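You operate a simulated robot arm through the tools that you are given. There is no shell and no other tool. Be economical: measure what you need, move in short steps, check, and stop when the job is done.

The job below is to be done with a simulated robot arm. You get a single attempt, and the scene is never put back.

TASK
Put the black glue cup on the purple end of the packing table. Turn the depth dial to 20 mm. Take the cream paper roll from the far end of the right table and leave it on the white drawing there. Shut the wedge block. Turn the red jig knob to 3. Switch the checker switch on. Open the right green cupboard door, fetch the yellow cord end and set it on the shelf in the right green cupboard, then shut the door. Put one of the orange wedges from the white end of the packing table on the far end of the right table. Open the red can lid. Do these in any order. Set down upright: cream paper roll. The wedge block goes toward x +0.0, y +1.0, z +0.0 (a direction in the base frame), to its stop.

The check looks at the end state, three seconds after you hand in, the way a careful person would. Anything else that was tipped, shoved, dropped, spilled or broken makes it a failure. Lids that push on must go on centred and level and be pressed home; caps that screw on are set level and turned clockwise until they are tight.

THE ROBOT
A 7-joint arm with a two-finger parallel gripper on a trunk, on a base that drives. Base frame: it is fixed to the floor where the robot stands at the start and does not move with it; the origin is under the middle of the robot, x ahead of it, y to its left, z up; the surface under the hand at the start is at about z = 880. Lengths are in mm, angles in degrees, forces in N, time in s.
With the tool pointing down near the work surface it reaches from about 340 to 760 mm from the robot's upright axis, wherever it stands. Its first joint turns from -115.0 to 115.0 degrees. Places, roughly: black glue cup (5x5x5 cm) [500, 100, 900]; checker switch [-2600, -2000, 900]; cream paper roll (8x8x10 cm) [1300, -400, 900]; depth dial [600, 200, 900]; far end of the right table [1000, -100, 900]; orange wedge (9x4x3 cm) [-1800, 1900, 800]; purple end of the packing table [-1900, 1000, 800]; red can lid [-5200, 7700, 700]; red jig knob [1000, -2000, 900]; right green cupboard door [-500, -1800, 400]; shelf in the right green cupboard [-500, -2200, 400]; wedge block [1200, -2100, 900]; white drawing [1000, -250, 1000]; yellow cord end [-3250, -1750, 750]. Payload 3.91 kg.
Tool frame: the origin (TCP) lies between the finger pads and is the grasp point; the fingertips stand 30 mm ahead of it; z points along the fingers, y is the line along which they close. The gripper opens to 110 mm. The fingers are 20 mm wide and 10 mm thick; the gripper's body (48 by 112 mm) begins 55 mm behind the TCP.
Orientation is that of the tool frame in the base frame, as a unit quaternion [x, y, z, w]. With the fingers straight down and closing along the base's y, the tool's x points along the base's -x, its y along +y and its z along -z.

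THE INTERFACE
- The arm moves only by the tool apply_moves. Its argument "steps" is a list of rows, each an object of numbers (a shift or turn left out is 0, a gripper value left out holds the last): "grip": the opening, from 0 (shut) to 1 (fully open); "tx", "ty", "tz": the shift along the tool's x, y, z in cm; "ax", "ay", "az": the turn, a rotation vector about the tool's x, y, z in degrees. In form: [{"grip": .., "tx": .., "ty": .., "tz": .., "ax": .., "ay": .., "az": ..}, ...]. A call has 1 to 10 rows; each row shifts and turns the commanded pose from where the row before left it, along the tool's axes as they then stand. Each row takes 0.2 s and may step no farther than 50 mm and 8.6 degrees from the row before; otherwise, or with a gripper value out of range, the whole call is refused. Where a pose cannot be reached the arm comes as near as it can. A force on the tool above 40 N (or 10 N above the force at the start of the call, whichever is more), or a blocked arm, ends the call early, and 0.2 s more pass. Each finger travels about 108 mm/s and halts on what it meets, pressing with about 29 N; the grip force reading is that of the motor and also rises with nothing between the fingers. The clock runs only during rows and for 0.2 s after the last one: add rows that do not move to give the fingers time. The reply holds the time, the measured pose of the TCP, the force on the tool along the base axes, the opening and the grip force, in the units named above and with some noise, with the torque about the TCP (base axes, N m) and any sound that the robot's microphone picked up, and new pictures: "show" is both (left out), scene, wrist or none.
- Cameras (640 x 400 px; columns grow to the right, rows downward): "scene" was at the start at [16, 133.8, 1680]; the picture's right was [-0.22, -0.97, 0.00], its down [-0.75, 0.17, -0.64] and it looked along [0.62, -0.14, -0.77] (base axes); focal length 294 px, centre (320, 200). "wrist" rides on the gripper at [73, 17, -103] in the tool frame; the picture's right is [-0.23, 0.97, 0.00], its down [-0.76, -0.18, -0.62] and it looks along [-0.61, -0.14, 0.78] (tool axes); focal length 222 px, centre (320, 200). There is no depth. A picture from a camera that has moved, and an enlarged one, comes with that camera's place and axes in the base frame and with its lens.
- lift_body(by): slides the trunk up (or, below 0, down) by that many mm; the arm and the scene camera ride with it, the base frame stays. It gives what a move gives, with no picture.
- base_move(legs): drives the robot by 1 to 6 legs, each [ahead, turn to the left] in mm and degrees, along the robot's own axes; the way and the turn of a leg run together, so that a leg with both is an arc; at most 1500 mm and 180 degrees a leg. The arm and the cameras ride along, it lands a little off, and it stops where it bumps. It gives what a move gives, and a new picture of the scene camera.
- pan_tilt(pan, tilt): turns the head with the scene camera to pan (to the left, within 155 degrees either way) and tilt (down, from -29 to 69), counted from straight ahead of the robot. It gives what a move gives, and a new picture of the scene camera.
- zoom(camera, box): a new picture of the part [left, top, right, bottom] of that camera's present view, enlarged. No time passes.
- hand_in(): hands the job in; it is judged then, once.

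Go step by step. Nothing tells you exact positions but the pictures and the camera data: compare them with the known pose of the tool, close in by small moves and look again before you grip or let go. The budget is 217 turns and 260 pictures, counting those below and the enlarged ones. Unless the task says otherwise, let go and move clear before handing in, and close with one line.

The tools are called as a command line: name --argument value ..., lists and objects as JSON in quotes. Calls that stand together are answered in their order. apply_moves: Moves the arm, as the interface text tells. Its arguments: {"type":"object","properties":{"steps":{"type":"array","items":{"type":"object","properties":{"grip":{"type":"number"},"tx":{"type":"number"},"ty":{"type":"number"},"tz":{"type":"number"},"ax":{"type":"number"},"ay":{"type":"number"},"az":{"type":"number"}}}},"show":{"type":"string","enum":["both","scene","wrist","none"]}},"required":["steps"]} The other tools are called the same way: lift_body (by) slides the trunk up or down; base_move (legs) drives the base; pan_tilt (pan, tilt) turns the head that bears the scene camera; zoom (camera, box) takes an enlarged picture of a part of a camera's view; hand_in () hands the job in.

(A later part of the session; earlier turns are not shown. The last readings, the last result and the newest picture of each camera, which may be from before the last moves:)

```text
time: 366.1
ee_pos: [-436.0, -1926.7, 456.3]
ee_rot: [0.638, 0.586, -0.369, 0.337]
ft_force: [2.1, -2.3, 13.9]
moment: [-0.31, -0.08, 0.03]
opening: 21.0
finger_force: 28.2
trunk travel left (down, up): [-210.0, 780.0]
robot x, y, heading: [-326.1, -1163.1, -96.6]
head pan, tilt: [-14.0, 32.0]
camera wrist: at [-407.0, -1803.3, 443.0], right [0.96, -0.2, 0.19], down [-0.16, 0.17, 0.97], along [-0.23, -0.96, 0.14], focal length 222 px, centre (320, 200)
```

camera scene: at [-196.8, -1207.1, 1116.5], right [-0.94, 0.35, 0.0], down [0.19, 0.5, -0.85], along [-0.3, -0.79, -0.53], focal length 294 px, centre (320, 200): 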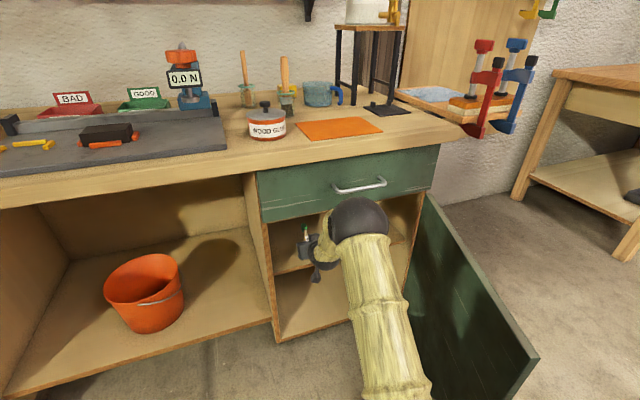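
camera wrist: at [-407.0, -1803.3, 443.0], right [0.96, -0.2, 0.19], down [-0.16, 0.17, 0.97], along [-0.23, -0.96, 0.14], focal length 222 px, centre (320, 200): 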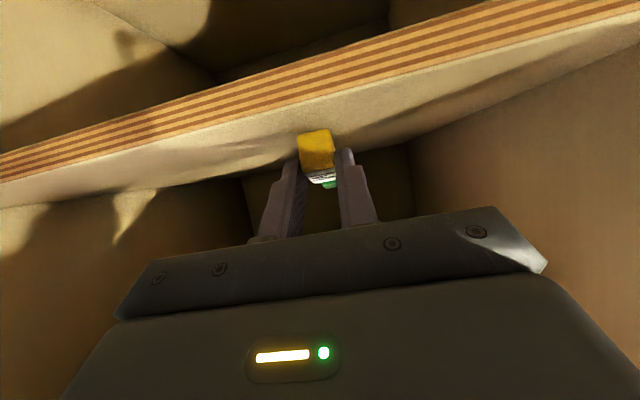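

Contact with the shelf. Release.

apply_moves --steps '[{"grip": 0.2}, {"grip": 0.45}, {}, {"tz": -1.5, "tx": 0}, {"tz": -2}, {"tz": -2, "tx": 0.5}, {}]' --show "wrist"

```text
time: 367.8
ee_pos: [-430.5, -1877.2, 474.3]
ee_rot: [0.64, 0.586, -0.368, 0.334]
ft_force: [0.1, 0.2, 0.2]
moment: [0.02, 0.01, -0.01]
opening: 49.5
finger_force: 0.1
trunk travel left (down, up): [-210.0, 780.0]
robot x, y, heading: [-325.8, -1165.7, -96.7]
head pan, tilt: [-14.0, 32.0]
camera wrist: at [-402.8, -1752.3, 462.1], right [0.96, -0.2, 0.19], down [-0.16, 0.17, 0.97], along [-0.23, -0.97, 0.13], focal length 222 px, centre (320, 200)
```

wrist: 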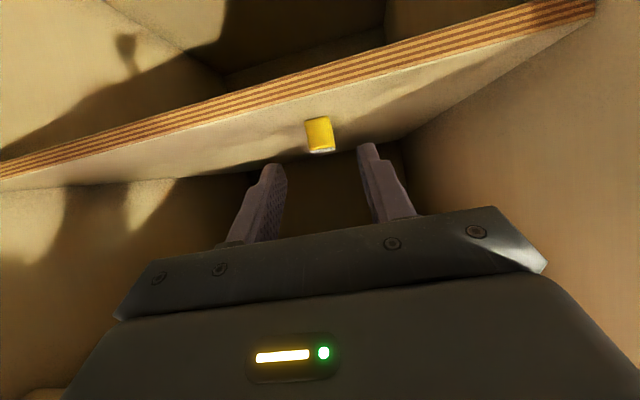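

The cord lies on the shelf. Now back out and drive round to the door's outer side to push it shut.

base_move --legs '[[-700, 0]]'

apply_moves --steps '[{"grip": 0}, {}, {}]' --show "none"

```text
time: 372.2
ee_pos: [-352.7, -1172.5, 474.6]
ee_rot: [0.643, 0.583, -0.369, 0.333]
ft_force: [0.2, 1.3, -0.4]
moment: [0.0, -0.01, 0.02]
opening: 49.4
finger_force: 0.1
trunk travel left (down, up): [-210.0, 780.0]
robot x, y, heading: [-240.0, -462.5, -97.1]
head pan, tilt: [-14.0, 32.0]
camera scene: at [-112.6, -505.5, 1116.5], right [-0.93, 0.36, 0.0], down [0.19, 0.49, -0.85], along [-0.31, -0.79, -0.53], focal length 294 px, centre (320, 200)
```

scene: 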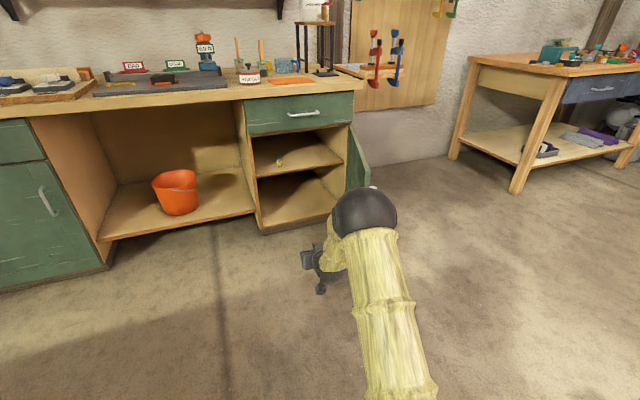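

```text
time: 373.0
ee_pos: [-353.0, -1172.0, 474.2]
ee_rot: [0.643, 0.583, -0.37, 0.333]
ft_force: [0.9, 0.3, 0.3]
moment: [0.0, 0.04, -0.01]
opening: 0.0
finger_force: 28.8
trunk travel left (down, up): [-210.0, 780.0]
robot x, y, heading: [-238.9, -462.3, -97.4]
head pan, tilt: [-14.0, 32.0]
```

base_move --legs '[[0, -83], [300, 0], [0, -137], [-1308, 0], [0, -55.7]]'

```text
time: 399.5
ee_pos: [-779.3, -1532.5, 473.4]
ee_rot: [0.073, 0.865, -0.043, 0.495]
ft_force: [0.6, -0.7, -0.3]
moment: [0.01, -0.01, 0.03]
opening: 0.2
finger_force: 28.7
trunk travel left (down, up): [-210.0, 780.0]
robot x, y, heading: [-1477.2, -1371.2, -11.4]
head pan, tilt: [-14.0, 32.0]
camera scene: at [-1428.8, -1247.8, 1116.5], right [-0.42, -0.91, 0.0], down [-0.48, 0.23, -0.85], along [0.77, -0.36, -0.53], focal length 294 px, centre (320, 200)
```

scene: 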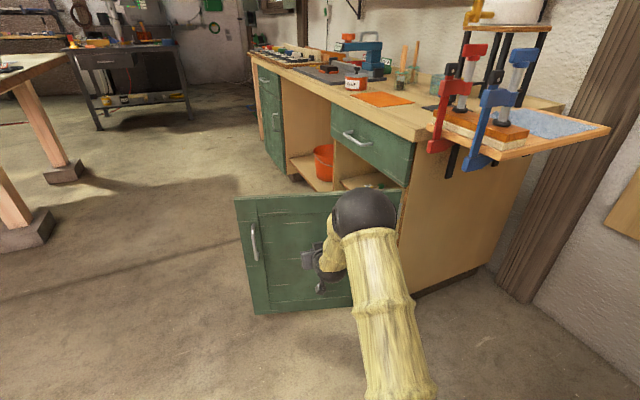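

Positioned at the outer face. Push forward to swing the door.

base_move --legs '[[60, 0], [100, 0], [100, 0], [90, 0]]'

```text
time: 403.0
ee_pos: [-434.0, -1604.4, 474.7]
ee_rot: [0.073, 0.865, -0.043, 0.494]
ft_force: [0.7, -0.4, 1.3]
moment: [0.0, -0.03, -0.02]
opening: 0.0
finger_force: 29.0
trunk travel left (down, up): [-210.0, 780.0]
robot x, y, heading: [-1133.2, -1437.3, -11.4]
head pan, tilt: [-14.0, 32.0]
camera scene: at [-1083.3, -1316.8, 1116.5], right [-0.43, -0.9, 0.0], down [-0.48, 0.23, -0.85], along [0.77, -0.36, -0.53], focal length 294 px, centre (320, 200)
```

scene: 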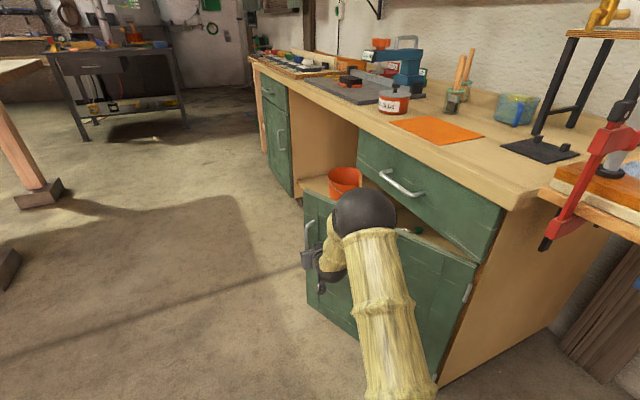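

Door is ~30° open. Now swing the hand toward the cupboard to close it.

base_move --legs '[[0, -6], [0, -6]]'

```text
time: 404.7
ee_pos: [-483.4, -1744.5, 474.5]
ee_rot: [0.162, 0.853, -0.094, 0.488]
ft_force: [0.2, -0.2, -0.1]
moment: [0.01, -0.02, -0.02]
opening: 0.0
finger_force: 28.7
trunk travel left (down, up): [-210.0, 780.0]
robot x, y, heading: [-1133.4, -1438.4, -23.3]
head pan, tilt: [-14.0, 32.0]
camera scene: at [-1058.9, -1330.2, 1116.5], right [-0.6, -0.8, 0.0], down [-0.42, 0.32, -0.85], along [0.68, -0.51, -0.53], focal length 294 px, centre (320, 200)
```

scene: 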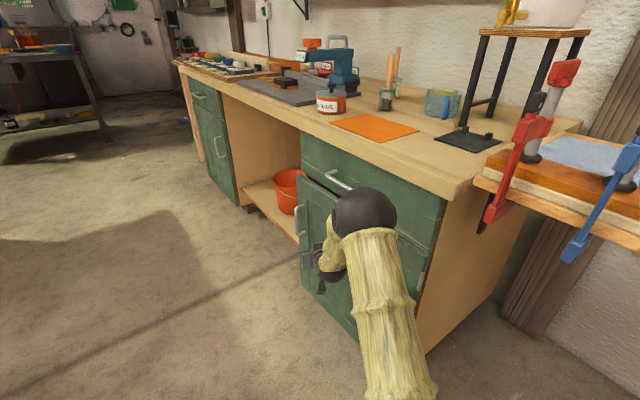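

Almost shut. I'll finish with the arm alone, pushing toward the wall slowly.

apply_moves --steps '[{"tx": -0.2, "ty": -1.0, "tz": 0.35}, {"tx": -0.2, "ty": -1.0, "tz": 0.35}, {"tx": -0.2, "ty": -1.0, "tz": 0.35}, {"tx": -0.2, "ty": -1.0, "tz": 0.35}, {"tx": -0.2, "ty": -1.0, "tz": 0.35}, {"tx": -0.2, "ty": -1.0, "tz": 0.35}]' --show "both"

```text
time: 406.1
ee_pos: [-480.0, -1798.9, 471.2]
ee_rot: [0.157, 0.856, -0.088, 0.485]
ft_force: [1.8, 4.0, -1.0]
moment: [-0.12, 0.1, -0.09]
opening: 0.1
finger_force: 29.2
trunk travel left (down, up): [-210.0, 780.0]
robot x, y, heading: [-1137.9, -1438.1, -23.0]
head pan, tilt: [-14.0, 32.0]
stopped in row 6: the force on the tool passed its limit at 50 N (the readings are from after the stop); the commanded pose is now the measured one
camera scene: at [-1059.0, -1329.8, 1116.5], right [-0.6, -0.8, 0.0], down [-0.42, 0.32, -0.85], along [0.68, -0.51, -0.53], focal length 294 px, centre (320, 200)
camera wrist: at [-591.7, -1736.0, 459.9], right [0.46, 0.87, 0.2], down [-0.2, -0.12, 0.97], along [0.87, -0.48, 0.12], focal length 222 px, centre (320, 200)
```

scene: 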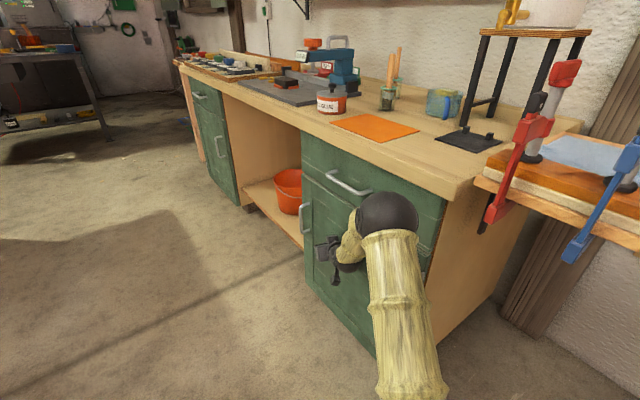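
wrist: 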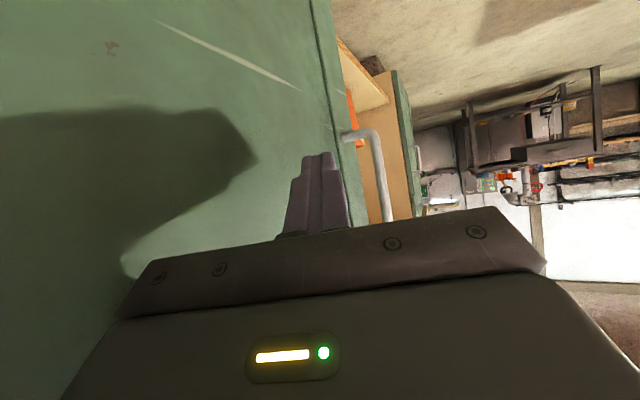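

It looks shut. Move off and check.

apply_moves --steps '[{"ty": 2, "tz": -0.5}, {"ty": 2.5, "tz": -0.5}, {"ty": 2.5, "tz": -0.5}, {}]' --show "none"

base_move --legs '[[-350, 0]]'

zoom --camera "scene" --box '[180, 80, 460, 280]'

```text
time: 407.1
ee_pos: [-469.4, -1727.7, 478.4]
ee_rot: [0.158, 0.855, -0.089, 0.486]
ft_force: [-0.8, 1.1, -0.4]
moment: [0.0, 0.01, 0.0]
opening: 0.0
finger_force: 28.7
trunk travel left (down, up): [-210.0, 780.0]
robot x, y, heading: [-1136.1, -1438.8, -23.1]
head pan, tilt: [-14.0, 32.0]
```

```text
time: 409.6
ee_pos: [-787.8, -1589.4, 479.3]
ee_rot: [0.157, 0.856, -0.088, 0.485]
ft_force: [0.2, 0.0, 0.2]
moment: [0.0, 0.01, 0.02]
opening: 0.0
finger_force: 29.1
trunk travel left (down, up): [-210.0, 780.0]
robot x, y, heading: [-1457.0, -1302.5, -23.0]
head pan, tilt: [-14.0, 32.0]
camera scene: at [-1379.7, -1193.4, 1116.5], right [-0.6, -0.8, 0.0], down [-0.42, 0.32, -0.85], along [0.68, -0.51, -0.53], focal length 294 px, centre (320, 200)
```

scene: 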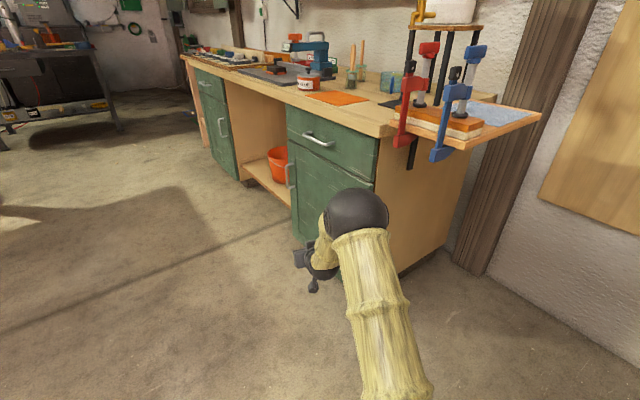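

```text
2.00 times, centred on (320, 180) of scene
camera zoom: at [-1379.7, -1193.4, 1116.5], right [-0.6, -0.8, 0.0], down [-0.42, 0.32, -0.85], along [0.68, -0.51, -0.53], focal length 587 px, centre (320, 240)
```

zoom: 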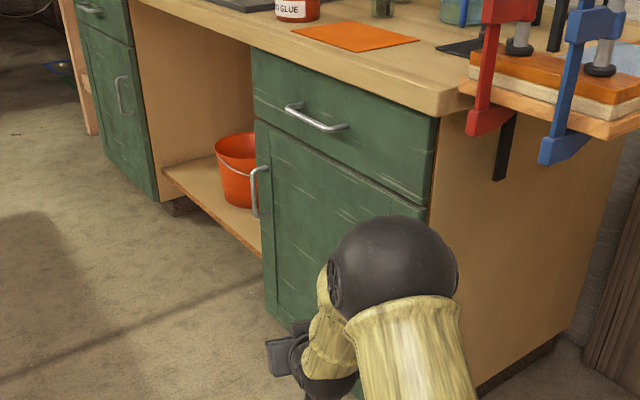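

The door is flush. Next I'll back off, raise the trunk and set the hand pointing down, then head to the packing table for an orange wedge.

base_move --legs '[[-250, 0]]'

lift_body --by 400

lift_body --by 190

apply_moves --steps '[{"ay": 7.5, "tz": -3}, {"ay": 7.5, "tz": -3}, {"ay": 7.5, "tz": -3}, {"ay": 7.5, "tz": -2, "tx": 2}, {"ay": 7.5, "tx": 2, "tz": -2}, {"ay": 7.5, "tx": 3}, {"ay": 7.5, "tx": 3}, {"ay": 7.5, "tx": 3}, {"tx": 3}]' --show "none"

```text
time: 411.7
ee_pos: [-1019.9, -1490.9, 478.8]
ee_rot: [0.157, 0.855, -0.088, 0.486]
ft_force: [0.0, 0.0, 0.6]
moment: [-0.01, -0.01, -0.04]
opening: 0.3
finger_force: 28.7
trunk travel left (down, up): [-210.0, 780.0]
robot x, y, heading: [-1685.2, -1202.5, -23.3]
head pan, tilt: [-14.0, 32.0]
camera scene: at [-1610.8, -1095.0, 1116.5], right [-0.6, -0.8, 0.0], down [-0.42, 0.32, -0.85], along [0.68, -0.51, -0.53], focal length 294 px, centre (320, 200)
```

scene: 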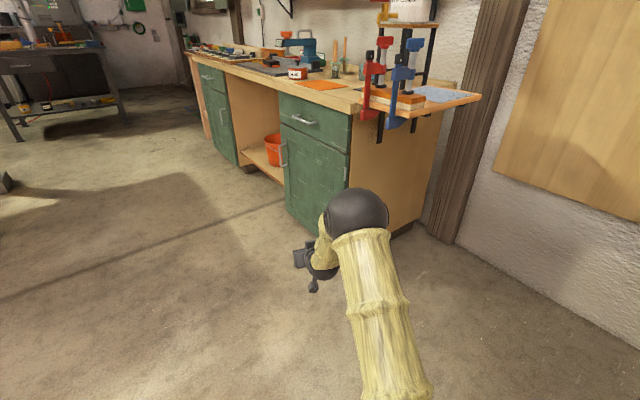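

```text
time: 415.5
ee_pos: [-1020.4, -1491.5, 879.1]
ee_rot: [0.157, 0.855, -0.088, 0.487]
ft_force: [0.5, 0.0, -0.9]
moment: [0.02, -0.02, 0.01]
opening: 0.0
finger_force: 29.2
trunk travel left (down, up): [-610.0, 380.0]
robot x, y, heading: [-1692.7, -1203.6, -23.0]
head pan, tilt: [-14.0, 32.0]
```

```text
time: 417.6
ee_pos: [-1020.4, -1491.4, 1069.2]
ee_rot: [0.158, 0.855, -0.088, 0.486]
ft_force: [-0.7, -0.6, -0.1]
moment: [-0.04, -0.03, 0.02]
opening: 0.1
finger_force: 29.5
trunk travel left (down, up): [-800.0, 190.0]
robot x, y, heading: [-1686.4, -1202.4, -23.4]
head pan, tilt: [-14.0, 32.0]
```

```text
time: 419.6
ee_pos: [-1248.3, -1404.5, 1115.1]
ee_rot: [0.18, 0.984, 0.002, -0.006]
ft_force: [0.0, 0.6, -0.1]
moment: [0.02, -0.03, 0.01]
opening: 0.1
finger_force: 29.0
trunk travel left (down, up): [-800.0, 190.0]
robot x, y, heading: [-1684.8, -1201.3, -23.0]
head pan, tilt: [-14.0, 32.0]
```

base_move --legs '[[0, 83.3], [1383, 0], [0, 36.1], [856, 0], [855, 0], [0, 83.6]]'

pan_tilt --pan 20 --tilt 48

```text
time: 450.2
ee_pos: [-1592.1, 1705.9, 1113.3]
ee_rot: [1.0, 0.014, 0.007, 0.001]
ft_force: [0.3, 0.1, 0.4]
moment: [0.0, 0.0, 0.02]
opening: 0.1
finger_force: 28.8
trunk travel left (down, up): [-800.0, 190.0]
robot x, y, heading: [-1110.7, 1686.3, 179.4]
head pan, tilt: [-14.0, 32.0]
camera scene: at [-1137.9, 1555.5, 1706.5], right [0.25, 0.97, 0.0], down [0.51, -0.13, -0.85], along [-0.82, 0.21, -0.53], focal length 294 px, centre (320, 200)
```

scene: 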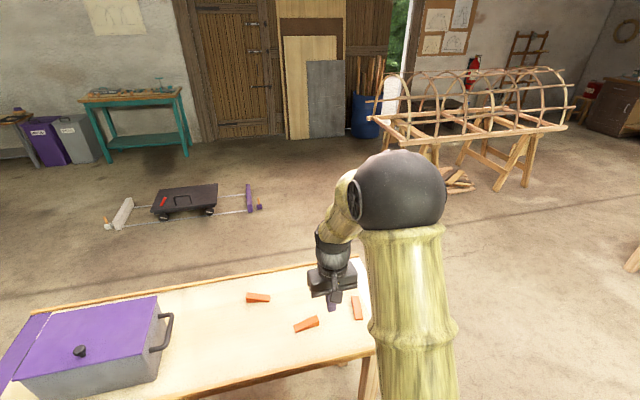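

```text
time: 451.2
ee_pos: [-1594.6, 1705.1, 1115.7]
ee_rot: [1.0, 0.013, 0.007, 0.0]
ft_force: [0.4, 0.2, 0.1]
moment: [0.01, 0.02, 0.0]
opening: 0.0
finger_force: 29.1
trunk travel left (down, up): [-800.0, 190.0]
robot x, y, heading: [-1108.1, 1689.2, 179.4]
head pan, tilt: [20.0, 48.0]
camera scene: at [-1125.7, 1507.0, 1682.9], right [-0.33, 0.94, 0.0], down [0.7, 0.25, -0.67], along [-0.63, -0.22, -0.74], focal length 294 px, centre (320, 200)
```

scene: 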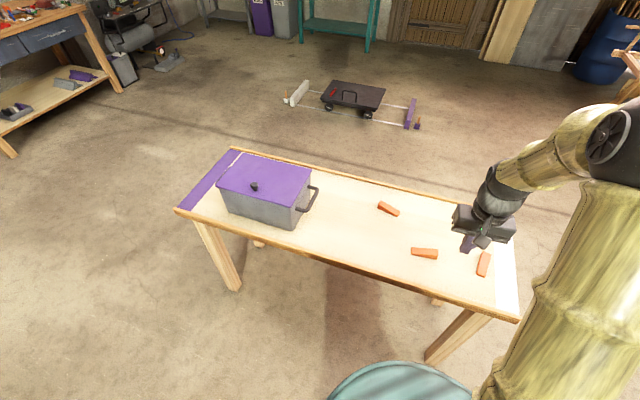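

Three wedges are on the table. I'll take the one nearest the white end at about (-1778, 1859).

lift_body --by -80

apply_moves --steps '[{"tx": -3.56, "ty": -3.18, "grip": 0.7}, {"tx": -3.56, "ty": -3.18}, {"tx": -3.56, "ty": -3.18}, {"tx": -3.56, "ty": -3.18}, {"tx": -3.56, "ty": -3.18}, {"az": 8}, {"az": 8}, {"tz": 3}, {}]' --show "wrist"

```text
time: 452.4
ee_pos: [-1593.7, 1705.0, 1033.6]
ee_rot: [1.0, 0.013, 0.007, 0.001]
ft_force: [0.0, 0.2, -0.3]
moment: [-0.02, -0.02, 0.0]
opening: 0.3
finger_force: 28.9
trunk travel left (down, up): [-720.0, 270.0]
robot x, y, heading: [-1108.6, 1688.9, 179.0]
head pan, tilt: [20.0, 48.0]
```

```text
time: 454.4
ee_pos: [-1774.3, 1859.7, 1003.1]
ee_rot: [0.992, -0.127, 0.008, 0.0]
ft_force: [0.4, -0.2, -0.4]
moment: [-0.01, -0.01, 0.02]
opening: 77.2
finger_force: 0.1
trunk travel left (down, up): [-720.0, 270.0]
robot x, y, heading: [-1109.0, 1685.2, 179.3]
head pan, tilt: [20.0, 48.0]
camera wrist: at [-1710.2, 1825.9, 1104.8], right [-0.46, -0.89, -0.01], down [-0.7, 0.36, 0.61], along [-0.54, 0.29, -0.79], focal length 222 px, centre (320, 200)
```

wrist: 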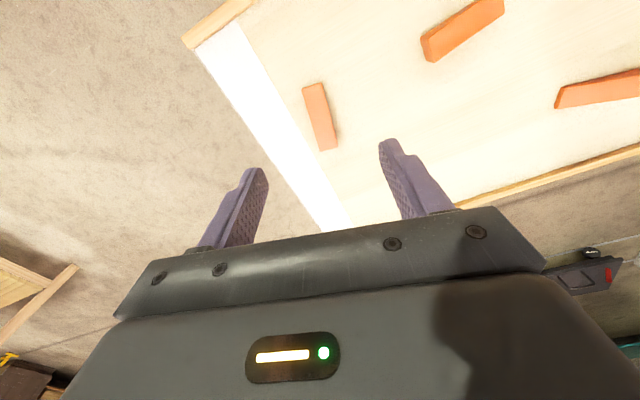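

apply_moves --steps '[{"tx": -1.6, "ty": -0.5}, {"tz": 4.5}, {"tz": 4.5}, {"tz": 4}, {}]' --show "wrist"

```text
time: 455.6
ee_pos: [-1786.7, 1866.8, 870.4]
ee_rot: [0.992, -0.126, 0.007, 0.0]
ft_force: [0.6, -0.2, -0.4]
moment: [-0.02, -0.01, 0.0]
opening: 76.9
finger_force: 0.0
trunk travel left (down, up): [-720.0, 270.0]
robot x, y, heading: [-1106.8, 1686.8, 179.2]
head pan, tilt: [20.0, 48.0]
camera wrist: at [-1722.2, 1832.6, 973.5], right [-0.46, -0.89, -0.01], down [-0.7, 0.36, 0.61], along [-0.54, 0.29, -0.79], focal length 222 px, centre (320, 200)
```

wrist: 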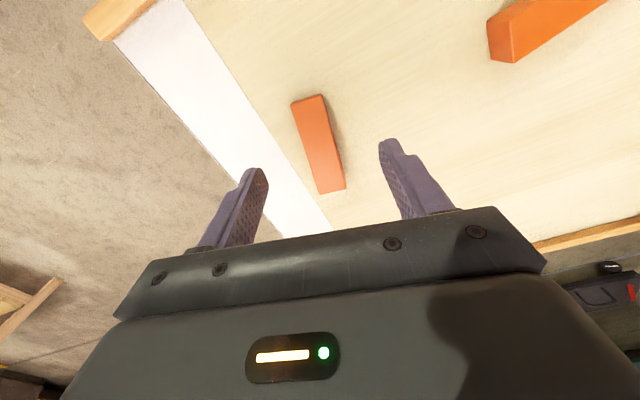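

apply_moves --steps '[{"tz": 1.5}, {"tz": 1.2}, {"tz": 0.7}, {"grip": 0}, {}, {}, {}, {"tz": -0.5}, {"tz": -1}, {"tz": -2}]' --show "wrist"

```text
time: 457.8
ee_pos: [-1787.5, 1869.1, 871.8]
ee_rot: [0.992, -0.127, 0.007, 0.0]
ft_force: [0.4, -0.5, 0.4]
moment: [0.01, -0.04, -0.02]
opening: 0.1
finger_force: 29.2
trunk travel left (down, up): [-720.0, 270.0]
robot x, y, heading: [-1108.6, 1688.9, 179.4]
head pan, tilt: [20.0, 48.0]
camera wrist: at [-1722.6, 1834.7, 975.2], right [-0.46, -0.89, -0.01], down [-0.7, 0.36, 0.61], along [-0.54, 0.29, -0.79], focal length 222 px, centre (320, 200)
```

wrist: 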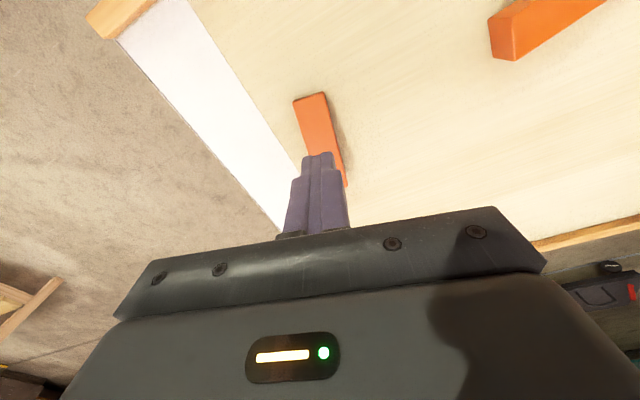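

The table is lower than assumed. Reopen, recentre and go lower in small steps.

apply_moves --steps '[{"grip": 0.7, "tx": -0.8, "ty": -0.2}, {}, {"tz": 2.5}, {"tz": 1.5}, {"tz": 1}, {"tz": 0.7}, {"tz": 0.5}, {"tz": 0.4}, {}]' --show "wrist"

```text
time: 459.8
ee_pos: [-1794.4, 1872.9, 806.5]
ee_rot: [0.992, -0.127, 0.007, 0.0]
ft_force: [0.6, 0.6, -0.2]
moment: [0.02, 0.02, -0.01]
opening: 77.0
finger_force: 0.0
trunk travel left (down, up): [-720.0, 270.0]
robot x, y, heading: [-1109.5, 1686.7, 179.2]
head pan, tilt: [20.0, 48.0]
camera wrist: at [-1729.6, 1838.4, 908.7], right [-0.46, -0.89, -0.01], down [-0.7, 0.36, 0.61], along [-0.54, 0.29, -0.79], focal length 222 px, centre (320, 200)
```

wrist: 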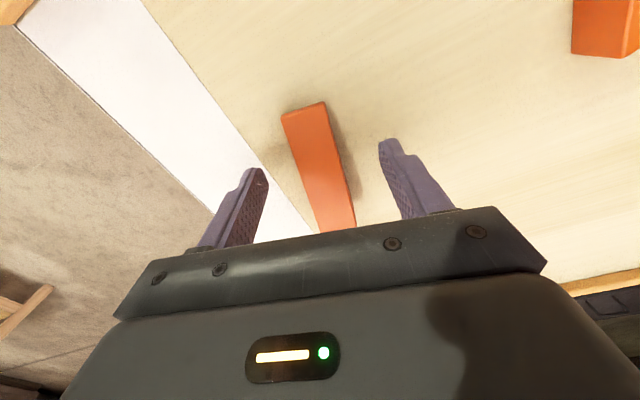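

apply_moves --steps '[{"tz": 0.7}, {"tz": 0.7}, {"tz": 0.6}, {"tz": 0.5}, {"tz": 0.5}, {}]' --show "wrist"

```text
time: 460.9
ee_pos: [-1794.7, 1872.2, 790.9]
ee_rot: [0.992, -0.125, 0.003, -0.001]
ft_force: [15.6, -2.4, 22.1]
moment: [-0.94, -0.04, 0.8]
opening: 76.7
finger_force: 0.1
trunk travel left (down, up): [-720.0, 270.0]
robot x, y, heading: [-1112.9, 1689.7, 179.1]
head pan, tilt: [20.0, 48.0]
stopped in row 5: the force on the tool passed its limit at 45 N (the readings are from after the stop); the commanded pose is now the measured one
camera wrist: at [-1728.3, 1838.0, 892.1], right [-0.46, -0.89, 0.0], down [-0.7, 0.36, 0.62], along [-0.55, 0.29, -0.79], focal length 222 px, centre (320, 200)
```

wrist: 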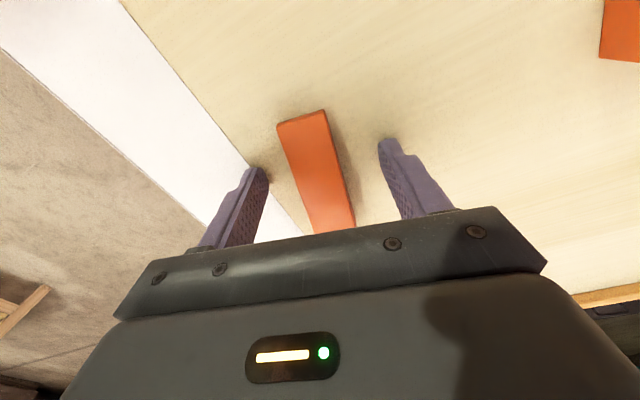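

Table touched at tip z ≈ 761. Raise 3 mm and grip.

apply_moves --steps '[{"tz": -0.5, "tx": 0.3}, {"grip": 0}, {}, {}, {}, {"tz": -0.5}, {"tz": -1}, {"tz": -2}, {"tz": -3}, {}]' --show "wrist"

```text
time: 463.1
ee_pos: [-1793.9, 1870.5, 855.2]
ee_rot: [0.992, -0.126, 0.003, -0.001]
ft_force: [-0.2, 0.5, -0.4]
moment: [-0.01, 0.03, -0.01]
opening: 28.8
finger_force: 28.9
trunk travel left (down, up): [-720.0, 270.0]
robot x, y, heading: [-1109.0, 1684.6, 179.2]
head pan, tilt: [20.0, 48.0]
camera wrist: at [-1728.8, 1836.4, 957.8], right [-0.46, -0.89, 0.0], down [-0.7, 0.36, 0.62], along [-0.55, 0.29, -0.79], focal length 222 px, centre (320, 200)
```

wrist: 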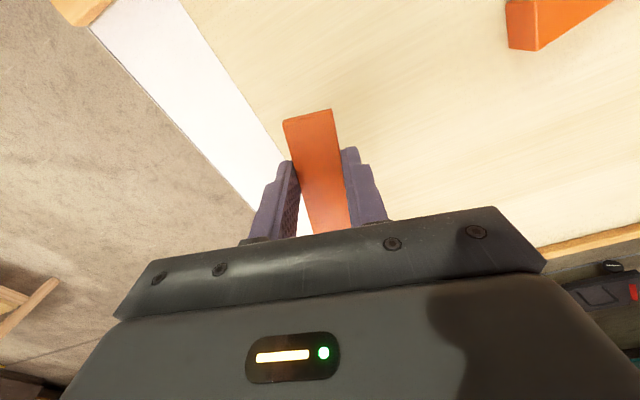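

Wedge is held. Raise, retract and drive to the right side of the right table.

apply_moves --steps '[{"tz": -4}, {"tz": -4.5}, {"tz": -4.5}, {"tz": -4.5}, {"tz": -4.5}, {"tz": -3, "tx": 3}, {"tx": 4}, {"tx": 4}, {"tx": 4}, {"tx": 3}]' --show "none"

base_move --legs '[[0, 101.9], [1318, 0], [1318, 0], [0, 78.9], [890, 0], [890, 0]]'

```text
time: 465.2
ee_pos: [-1621.1, 1827.1, 1107.5]
ee_rot: [0.992, -0.126, 0.003, -0.001]
ft_force: [0.5, 0.6, -0.5]
moment: [0.02, 0.0, 0.01]
opening: 29.1
finger_force: 29.4
trunk travel left (down, up): [-720.0, 270.0]
robot x, y, heading: [-1109.0, 1688.3, 179.5]
head pan, tilt: [20.0, 48.0]
```

```text
time: 501.4
ee_pos: [1632.0, -1074.0, 1105.5]
ee_rot: [0.127, 0.992, 0.0, -0.004]
ft_force: [-0.2, -0.3, 0.4]
moment: [-0.02, -0.01, -0.01]
opening: 29.1
finger_force: 29.6
trunk travel left (down, up): [-720.0, 270.0]
robot x, y, heading: [1120.8, -934.4, -0.9]
head pan, tilt: [20.0, 48.0]
camera scene: at [1137.0, -754.7, 1602.9], right [0.33, -0.94, 0.0], down [-0.7, -0.24, -0.67], along [0.63, 0.22, -0.74], focal length 294 px, centre (320, 200)
```

scene: 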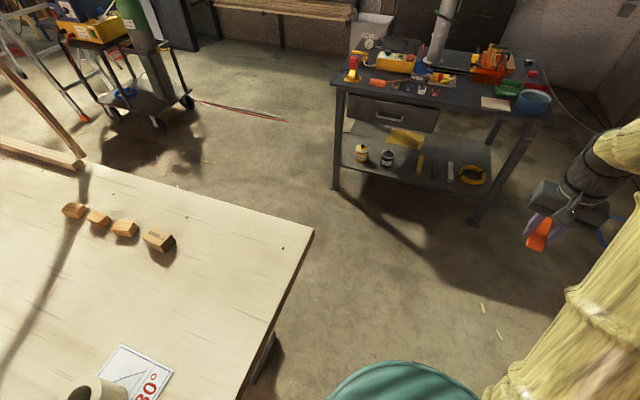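

base_move --legs '[[0, 91], [38, 0]]'

```text
time: 508.1
ee_pos: [1218.5, -379.7, 1108.2]
ee_rot: [-0.641, 0.768, -0.002, -0.001]
ft_force: [-0.4, -0.8, 0.6]
moment: [0.05, -0.04, -0.01]
opening: 29.1
finger_force: 28.9
trunk travel left (down, up): [-720.0, 270.0]
robot x, y, heading: [1118.3, -898.2, 93.4]
head pan, tilt: [20.0, 48.0]
camera scene: at [937.8, -899.7, 1603.0], right [0.92, 0.4, 0.0], down [0.29, -0.68, -0.67], along [-0.26, 0.62, -0.74], focal length 294 px, centre (320, 200)
```

scene: 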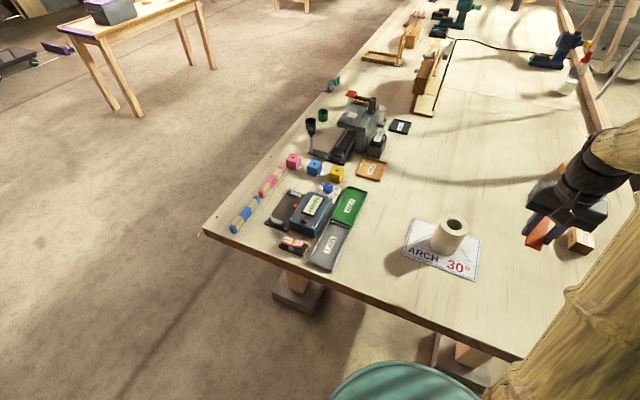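

apply_moves --steps '[{"tx": -3.9, "ty": -0.36}, {"tx": -3.9, "ty": -0.36}, {"tx": -3.9, "ty": -0.36}, {"tx": -3.8, "ty": -0.36}, {"tz": 4.5}, {"tz": 4.5}, {"tz": 4.5}, {"tz": 3}, {}]' --show "wrist"

```text
time: 510.1
ee_pos: [1261.5, -228.6, 942.4]
ee_rot: [-0.642, 0.767, -0.003, -0.003]
ft_force: [-0.2, 0.5, -0.7]
moment: [-0.01, -0.03, 0.0]
opening: 28.8
finger_force: 29.1
trunk travel left (down, up): [-720.0, 270.0]
robot x, y, heading: [1119.9, -900.7, 93.3]
head pan, tilt: [20.0, 48.0]
camera wrist: at [1231.9, -295.3, 1044.1], right [-0.92, 0.4, 0.0], down [0.31, 0.72, 0.62], along [0.25, 0.57, -0.79], focal length 222 px, centre (320, 200)
```

wrist: 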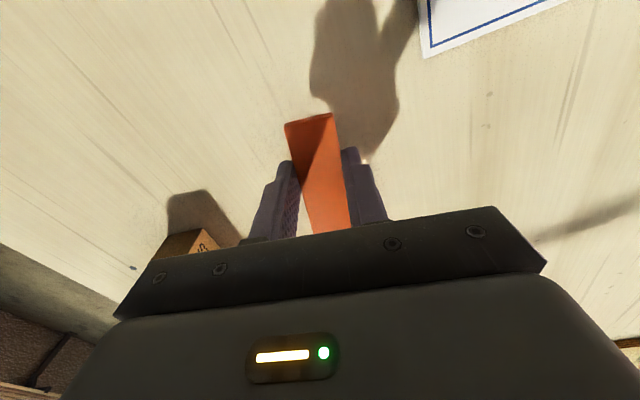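

apply_moves --steps '[{"tz": 1}, {"tz": 0.7}, {"tz": 0.5}, {"tz": 0.3}, {"tz": 0.2}, {}]' --show "none"

```text
time: 511.5
ee_pos: [1260.1, -229.4, 915.2]
ee_rot: [-0.641, 0.767, -0.003, -0.002]
ft_force: [0.9, 0.4, -1.2]
moment: [-0.02, 0.01, 0.0]
opening: 29.1
finger_force: 28.8
trunk travel left (down, up): [-720.0, 270.0]
robot x, y, heading: [1119.1, -895.7, 93.6]
head pan, tilt: [20.0, 48.0]
```

apply_moves --steps '[{"tz": 0.2}, {"tz": 0.2}, {"tz": 0.1}, {}]' --show "none"

```text
time: 512.5
ee_pos: [1260.0, -229.9, 910.2]
ee_rot: [-0.642, 0.767, -0.002, 0.0]
ft_force: [0.4, 1.4, 8.0]
moment: [0.3, -0.03, -0.02]
opening: 29.0
finger_force: 28.5
trunk travel left (down, up): [-720.0, 270.0]
robot x, y, heading: [1117.0, -899.7, 93.3]
head pan, tilt: [20.0, 48.0]
```

Contact (8 N). Release and rise.

apply_moves --steps '[{"grip": 0.5}, {}, {}, {"tz": -4}, {"tz": -5}, {"tz": -5}, {"tz": -4}, {}]' --show "wrist"

```text
time: 514.3
ee_pos: [1259.1, -226.2, 1088.8]
ee_rot: [-0.641, 0.767, -0.003, -0.002]
ft_force: [-1.2, -0.6, -0.8]
moment: [0.02, -0.01, 0.02]
opening: 55.0
finger_force: 0.1
trunk travel left (down, up): [-720.0, 270.0]
robot x, y, heading: [1115.3, -898.8, 93.2]
head pan, tilt: [20.0, 48.0]
camera wrist: at [1230.2, -293.2, 1190.9], right [-0.92, 0.4, 0.0], down [0.31, 0.72, 0.62], along [0.25, 0.57, -0.79], focal length 222 px, centre (320, 200)
```

wrist: 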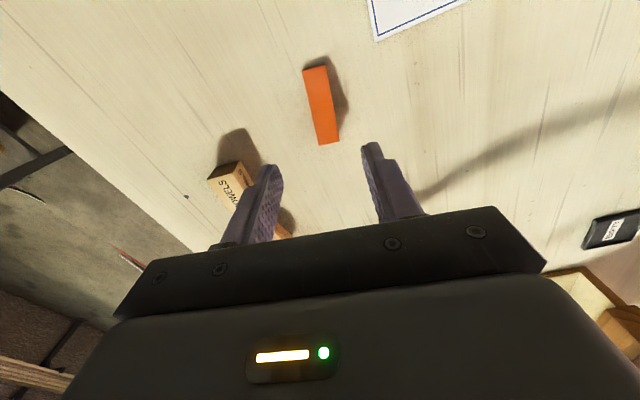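

The wedge is placed. Next, retract and return to the starting spot for the glue cup.

apply_moves --steps '[{"tx": 3.5, "tz": -3}, {"tx": 4, "tz": -2}, {"tx": 4}, {"tx": 4}, {"tx": 4}]' --show "none"

lift_body --by 80

base_move --legs '[[0, 86.8], [1325, 0], [0, -90], [899, 0], [0, -90], [160, 0]]'

pan_tilt --pan 0 --tilt 50

```text
time: 515.5
ee_pos: [1224.5, -424.3, 1141.9]
ee_rot: [-0.642, 0.767, -0.002, -0.002]
ft_force: [-0.8, 0.0, 0.7]
moment: [0.01, -0.02, 0.06]
opening: 54.8
finger_force: 0.0
trunk travel left (down, up): [-720.0, 270.0]
robot x, y, heading: [1115.6, -901.1, 93.3]
head pan, tilt: [20.0, 48.0]
```

```text
time: 516.6
ee_pos: [1224.2, -422.3, 1220.5]
ee_rot: [-0.642, 0.767, -0.003, -0.002]
ft_force: [0.1, 0.5, 0.5]
moment: [0.01, 0.02, -0.01]
opening: 55.2
finger_force: 0.0
trunk travel left (down, up): [-800.0, 190.0]
robot x, y, heading: [1113.2, -898.6, 93.1]
head pan, tilt: [20.0, 48.0]
```

```text
time: 547.0
ee_pos: [424.1, -126.2, 1221.4]
ee_rot: [0.094, 0.996, 0.0, -0.003]
ft_force: [-0.5, 0.1, 0.1]
moment: [0.0, -0.02, -0.02]
opening: 55.1
finger_force: 0.0
trunk travel left (down, up): [-800.0, 190.0]
robot x, y, heading: [-48.0, -13.2, 2.7]
head pan, tilt: [20.0, 48.0]
camera scene: at [-45.2, 164.6, 1683.0], right [0.39, -0.92, 0.0], down [-0.68, -0.29, -0.67], along [0.62, 0.26, -0.74], focal length 294 px, centre (320, 200)
```

scene: 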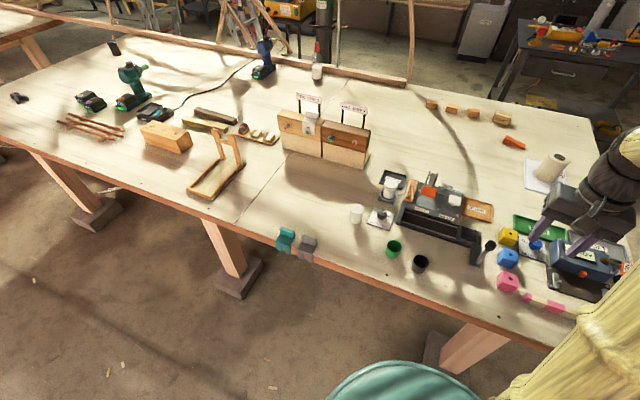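

```text
time: 547.9
ee_pos: [425.0, -126.4, 1221.5]
ee_rot: [0.094, 0.996, -0.001, -0.002]
ft_force: [0.4, -0.6, 0.2]
moment: [-0.05, -0.03, 0.02]
opening: 54.9
finger_force: 0.0
trunk travel left (down, up): [-800.0, 190.0]
robot x, y, heading: [-48.8, -14.8, 3.0]
head pan, tilt: [0.0, 50.0]
camera scene: at [-39.7, 138.2, 1680.2], right [0.05, -1.0, 0.0], down [-0.77, -0.04, -0.64], along [0.64, 0.03, -0.77], focal length 294 px, centre (320, 200)
```

scene: 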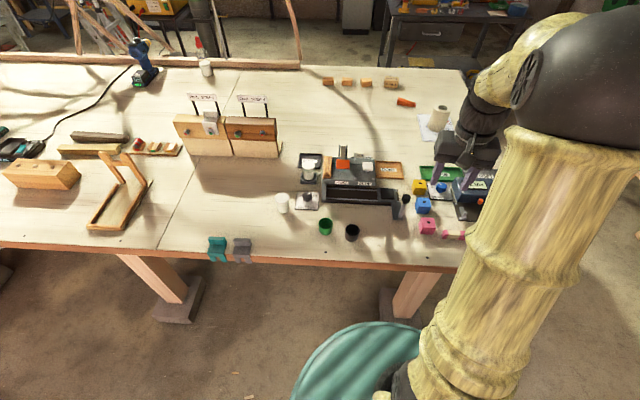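

apply_moves --steps '[{"tx": -0.3, "ty": 3.9, "grip": 0.75}, {"tx": -0.3, "ty": 3.9}, {"tx": -0.3, "ty": 3.9}, {"tx": -0.3, "ty": 3.9}, {"tx": -0.3, "ty": 3.9}, {"tz": 4.5}, {"tz": 4.5}, {"tz": 4.5}, {"tz": 2.5}, {}]' --show "wrist"

```text
time: 550.1
ee_pos: [478.1, 62.1, 1060.0]
ee_rot: [0.096, 0.995, -0.001, -0.003]
ft_force: [-0.1, 0.8, 0.4]
moment: [0.02, 0.01, 0.04]
opening: 82.3
finger_force: 0.0
trunk travel left (down, up): [-800.0, 190.0]
robot x, y, heading: [-52.0, -10.6, 2.9]
head pan, tilt: [0.0, 50.0]
camera wrist: at [409.1, 93.4, 1163.3], right [0.41, 0.91, 0.0], down [0.72, -0.32, 0.62], along [0.56, -0.25, -0.79], focal length 222 px, centre (320, 200)
```

wrist: 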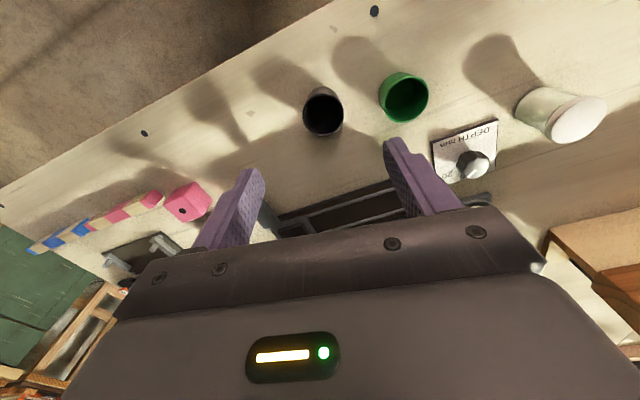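

apply_moves --steps '[{"tx": 0.8, "ty": 0.45, "grip": 0.58}, {"tz": 4.5}, {"tz": 4}, {}]' --show "wrist"

```text
time: 551.1
ee_pos: [468.5, 66.6, 978.1]
ee_rot: [0.093, 0.996, -0.001, -0.003]
ft_force: [0.7, 0.1, 0.5]
moment: [-0.04, -0.01, -0.03]
opening: 63.7
finger_force: 0.1
trunk travel left (down, up): [-800.0, 190.0]
robot x, y, heading: [-51.1, -14.3, 3.1]
head pan, tilt: [0.0, 50.0]
camera wrist: at [401.8, 98.2, 1079.6], right [0.41, 0.91, 0.0], down [0.72, -0.32, 0.62], along [0.56, -0.25, -0.79], focal length 222 px, centre (320, 200)
```

wrist: 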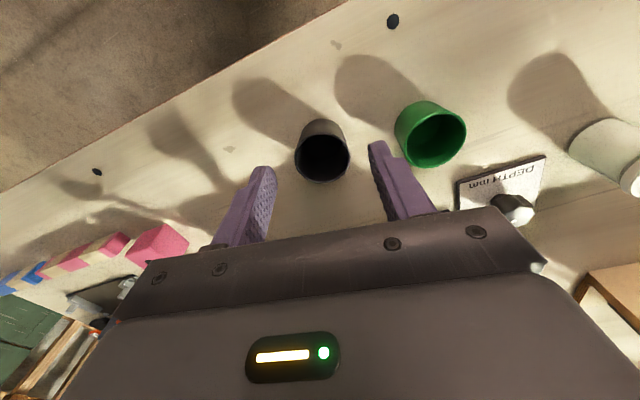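

apply_moves --steps '[{"ty": 0.25, "tz": 2}, {"tz": 2.2}, {"tz": 2}, {}, {"grip": 0}, {}, {}, {}]' --show "wrist"

```text
time: 552.9
ee_pos: [470.5, 68.5, 915.1]
ee_rot: [0.095, 0.995, -0.001, -0.002]
ft_force: [-0.1, 0.4, 1.5]
moment: [0.04, -0.06, 0.0]
opening: 43.2
finger_force: 28.8
trunk travel left (down, up): [-800.0, 190.0]
robot x, y, heading: [-46.6, -12.9, 2.7]
head pan, tilt: [0.0, 50.0]
camera wrist: at [401.8, 100.0, 1017.2], right [0.41, 0.91, 0.0], down [0.72, -0.32, 0.62], along [0.56, -0.25, -0.79], focal length 222 px, centre (320, 200)
```

wrist: 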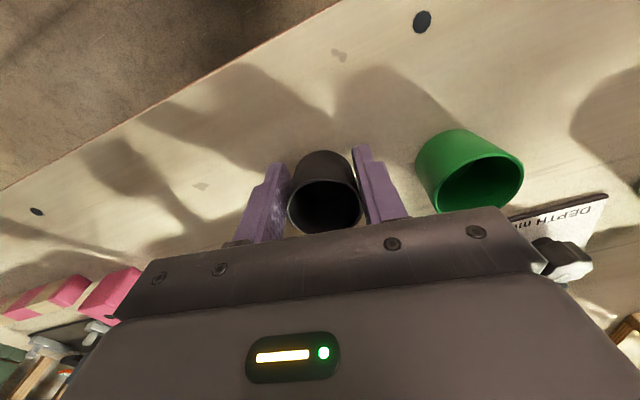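

Gripped. Lift gently.

apply_moves --steps '[{"tz": -0.4}, {"tz": -0.7}, {"tz": -1.2}, {"tz": -2}, {"tz": -2.5}, {"tz": -3}, {"tz": -3}, {"tz": -3}, {"tz": -3}, {}]' --show "wrist"

```text
time: 555.1
ee_pos: [470.7, 71.3, 1102.6]
ee_rot: [0.095, 0.995, 0.0, -0.003]
ft_force: [-0.3, -0.1, -0.6]
moment: [0.02, 0.03, -0.02]
opening: 43.5
finger_force: 29.1
trunk travel left (down, up): [-800.0, 190.0]
robot x, y, heading: [-50.0, -13.9, 3.2]
head pan, tilt: [0.0, 50.0]
camera wrist: at [403.0, 101.9, 1204.9], right [0.41, 0.91, 0.0], down [0.72, -0.32, 0.62], along [0.56, -0.25, -0.79], focal length 222 px, centre (320, 200)
```

wrist: 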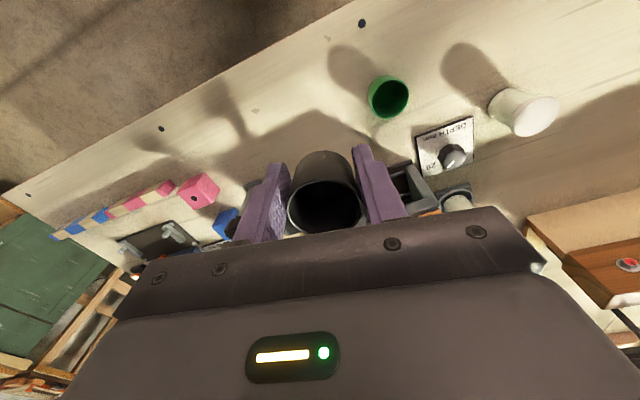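

Held securely. Drive to the purple end of the packing table.

base_move --legs '[[-150, 0], [0, 171.7], [828, 0], [828, 0], [0, -84.7]]'

pan_tilt --pan 0 --tilt 55

```text
time: 581.4
ee_pos: [-1864.5, 701.9, 1102.6]
ee_rot: [-0.605, 0.796, -0.002, -0.002]
ft_force: [-0.4, -0.3, 0.6]
moment: [0.04, -0.02, 0.03]
opening: 41.0
finger_force: 29.1
trunk travel left (down, up): [-800.0, 190.0]
robot x, y, heading: [-1817.7, 178.1, 88.0]
head pan, tilt: [0.0, 50.0]
camera scene: at [-1972.5, 199.0, 1680.2], right [1.0, -0.03, 0.0], down [-0.02, -0.77, -0.64], along [0.02, 0.64, -0.77], focal length 294 px, centre (320, 200)
```

scene: 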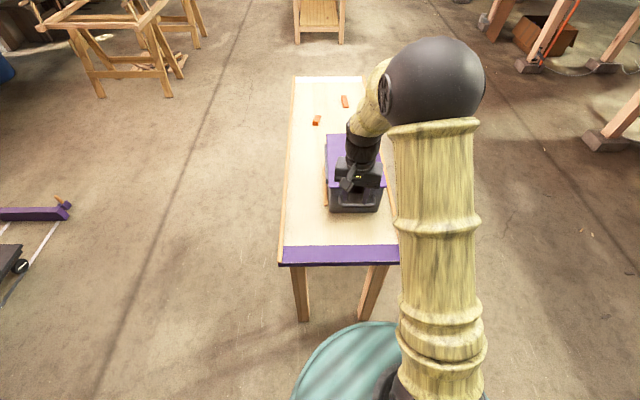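

```text
time: 582.0
ee_pos: [-1863.9, 701.7, 1102.9]
ee_rot: [-0.605, 0.796, -0.002, -0.002]
ft_force: [-0.2, -0.1, 0.3]
moment: [0.0, 0.02, 0.0]
opening: 41.1
finger_force: 29.5
trunk travel left (down, up): [-800.0, 190.0]
robot x, y, heading: [-1818.4, 177.5, 88.2]
head pan, tilt: [0.0, 55.0]
camera scene: at [-1972.7, 194.1, 1673.7], right [1.0, -0.03, 0.0], down [-0.03, -0.82, -0.57], along [0.02, 0.57, -0.82], focal length 294 px, centre (320, 200)
```

scene: 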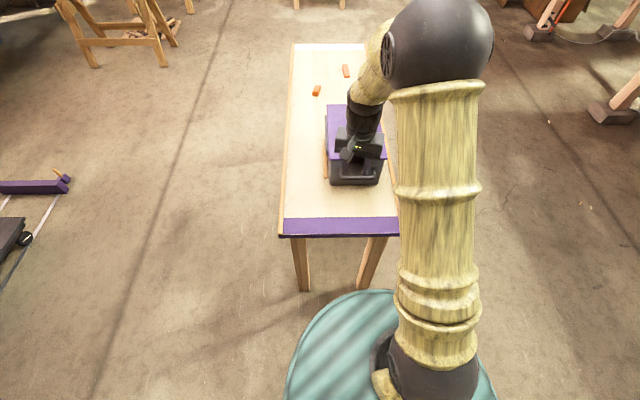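

apply_moves --steps '[{"tz": 3}, {"tz": 3}, {"tz": 3}, {}]' --show "wrist"

```text
time: 583.0
ee_pos: [-1864.7, 702.7, 1011.2]
ee_rot: [-0.606, 0.795, -0.002, -0.002]
ft_force: [-0.3, 0.2, 0.1]
moment: [0.0, -0.01, 0.01]
opening: 41.2
finger_force: 29.3
trunk travel left (down, up): [-800.0, 190.0]
robot x, y, heading: [-1818.5, 177.4, 88.5]
head pan, tilt: [0.0, 55.0]
camera wrist: at [-1900.4, 638.3, 1113.6], right [-0.88, 0.48, 0.0], down [0.37, 0.69, 0.62], along [0.3, 0.54, -0.79], focal length 222 px, centre (320, 200)
```

wrist: 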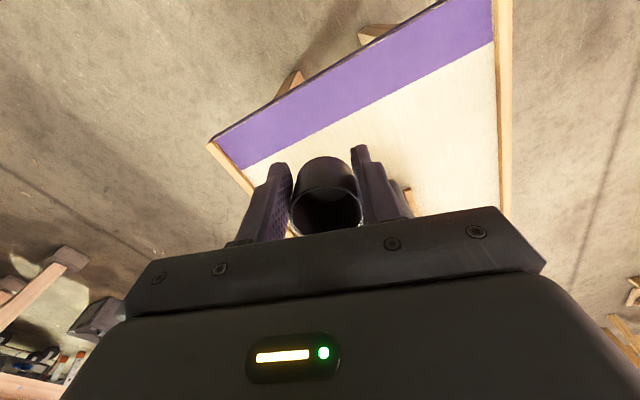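

lift_body --by -80

apply_moves --steps '[{"tx": -1.9, "ty": 0.5}, {"tz": 3}, {"tz": 3}, {"tz": 3}, {"tz": 2}, {}]' --show "both"

```text
time: 584.2
ee_pos: [-1864.9, 702.4, 932.2]
ee_rot: [-0.605, 0.796, -0.003, -0.001]
ft_force: [-0.5, -0.3, 0.1]
moment: [0.02, -0.02, -0.01]
opening: 41.0
finger_force: 28.8
trunk travel left (down, up): [-720.0, 270.0]
robot x, y, heading: [-1817.8, 179.7, 88.3]
head pan, tilt: [0.0, 55.0]
```

```text
time: 585.6
ee_pos: [-1864.6, 722.8, 821.2]
ee_rot: [-0.605, 0.796, -0.001, -0.001]
ft_force: [0.4, 0.8, 0.4]
moment: [-0.01, -0.03, 0.0]
opening: 40.6
finger_force: 29.1
trunk travel left (down, up): [-720.0, 270.0]
robot x, y, heading: [-1820.5, 175.3, 88.3]
head pan, tilt: [0.0, 55.0]
camera scene: at [-1972.7, 194.0, 1593.7], right [1.0, -0.03, 0.0], down [-0.03, -0.82, -0.57], along [0.02, 0.57, -0.82], focal length 294 px, centre (320, 200)
camera wrist: at [-1899.1, 657.6, 923.4], right [-0.88, 0.48, 0.0], down [0.37, 0.69, 0.62], along [0.3, 0.54, -0.79], focal length 222 px, centre (320, 200)
```

scene: 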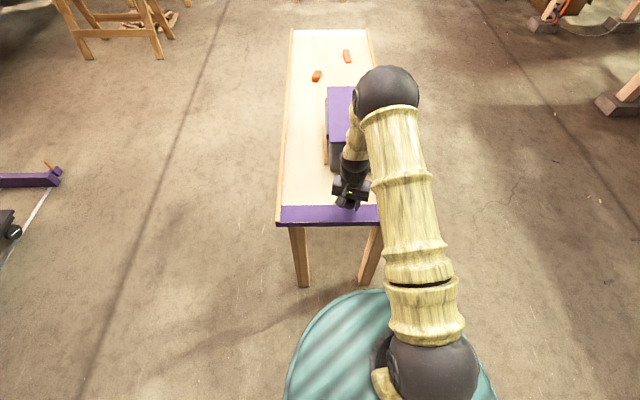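
wrist: 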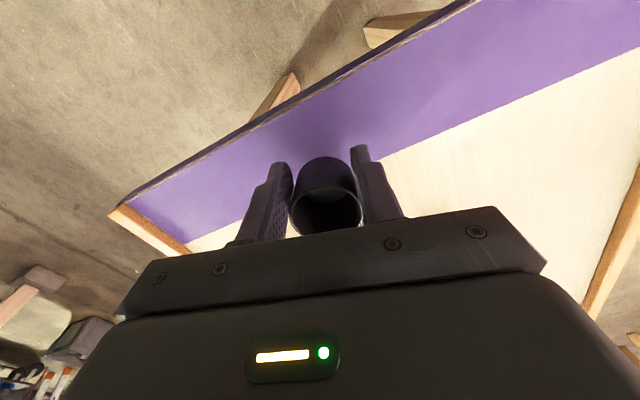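

apply_moves --steps '[{"tz": 0.8, "tx": 0.4}, {"tz": 0.6}, {"tz": 0.4}, {"tz": 0.3}, {}]' --show "none"

```text
time: 586.8
ee_pos: [-1864.4, 717.8, 800.3]
ee_rot: [-0.605, 0.796, -0.002, -0.001]
ft_force: [0.7, -0.1, 0.8]
moment: [-0.02, 0.03, 0.0]
opening: 40.6
finger_force: 28.9
trunk travel left (down, up): [-720.0, 270.0]
robot x, y, heading: [-1819.2, 179.1, 88.1]
head pan, tilt: [0.0, 55.0]
```

apply_moves --steps '[{"tz": 0.2}, {"tz": 0.2}, {"tz": 0.2}, {}]' --show "none"

```text
time: 587.8
ee_pos: [-1866.8, 718.5, 794.0]
ee_rot: [-0.606, 0.796, -0.002, -0.002]
ft_force: [-0.4, 0.2, 0.1]
moment: [0.01, 0.0, 0.01]
opening: 40.2
finger_force: 29.2
trunk travel left (down, up): [-720.0, 270.0]
robot x, y, heading: [-1821.2, 176.0, 88.6]
head pan, tilt: [0.0, 55.0]
```

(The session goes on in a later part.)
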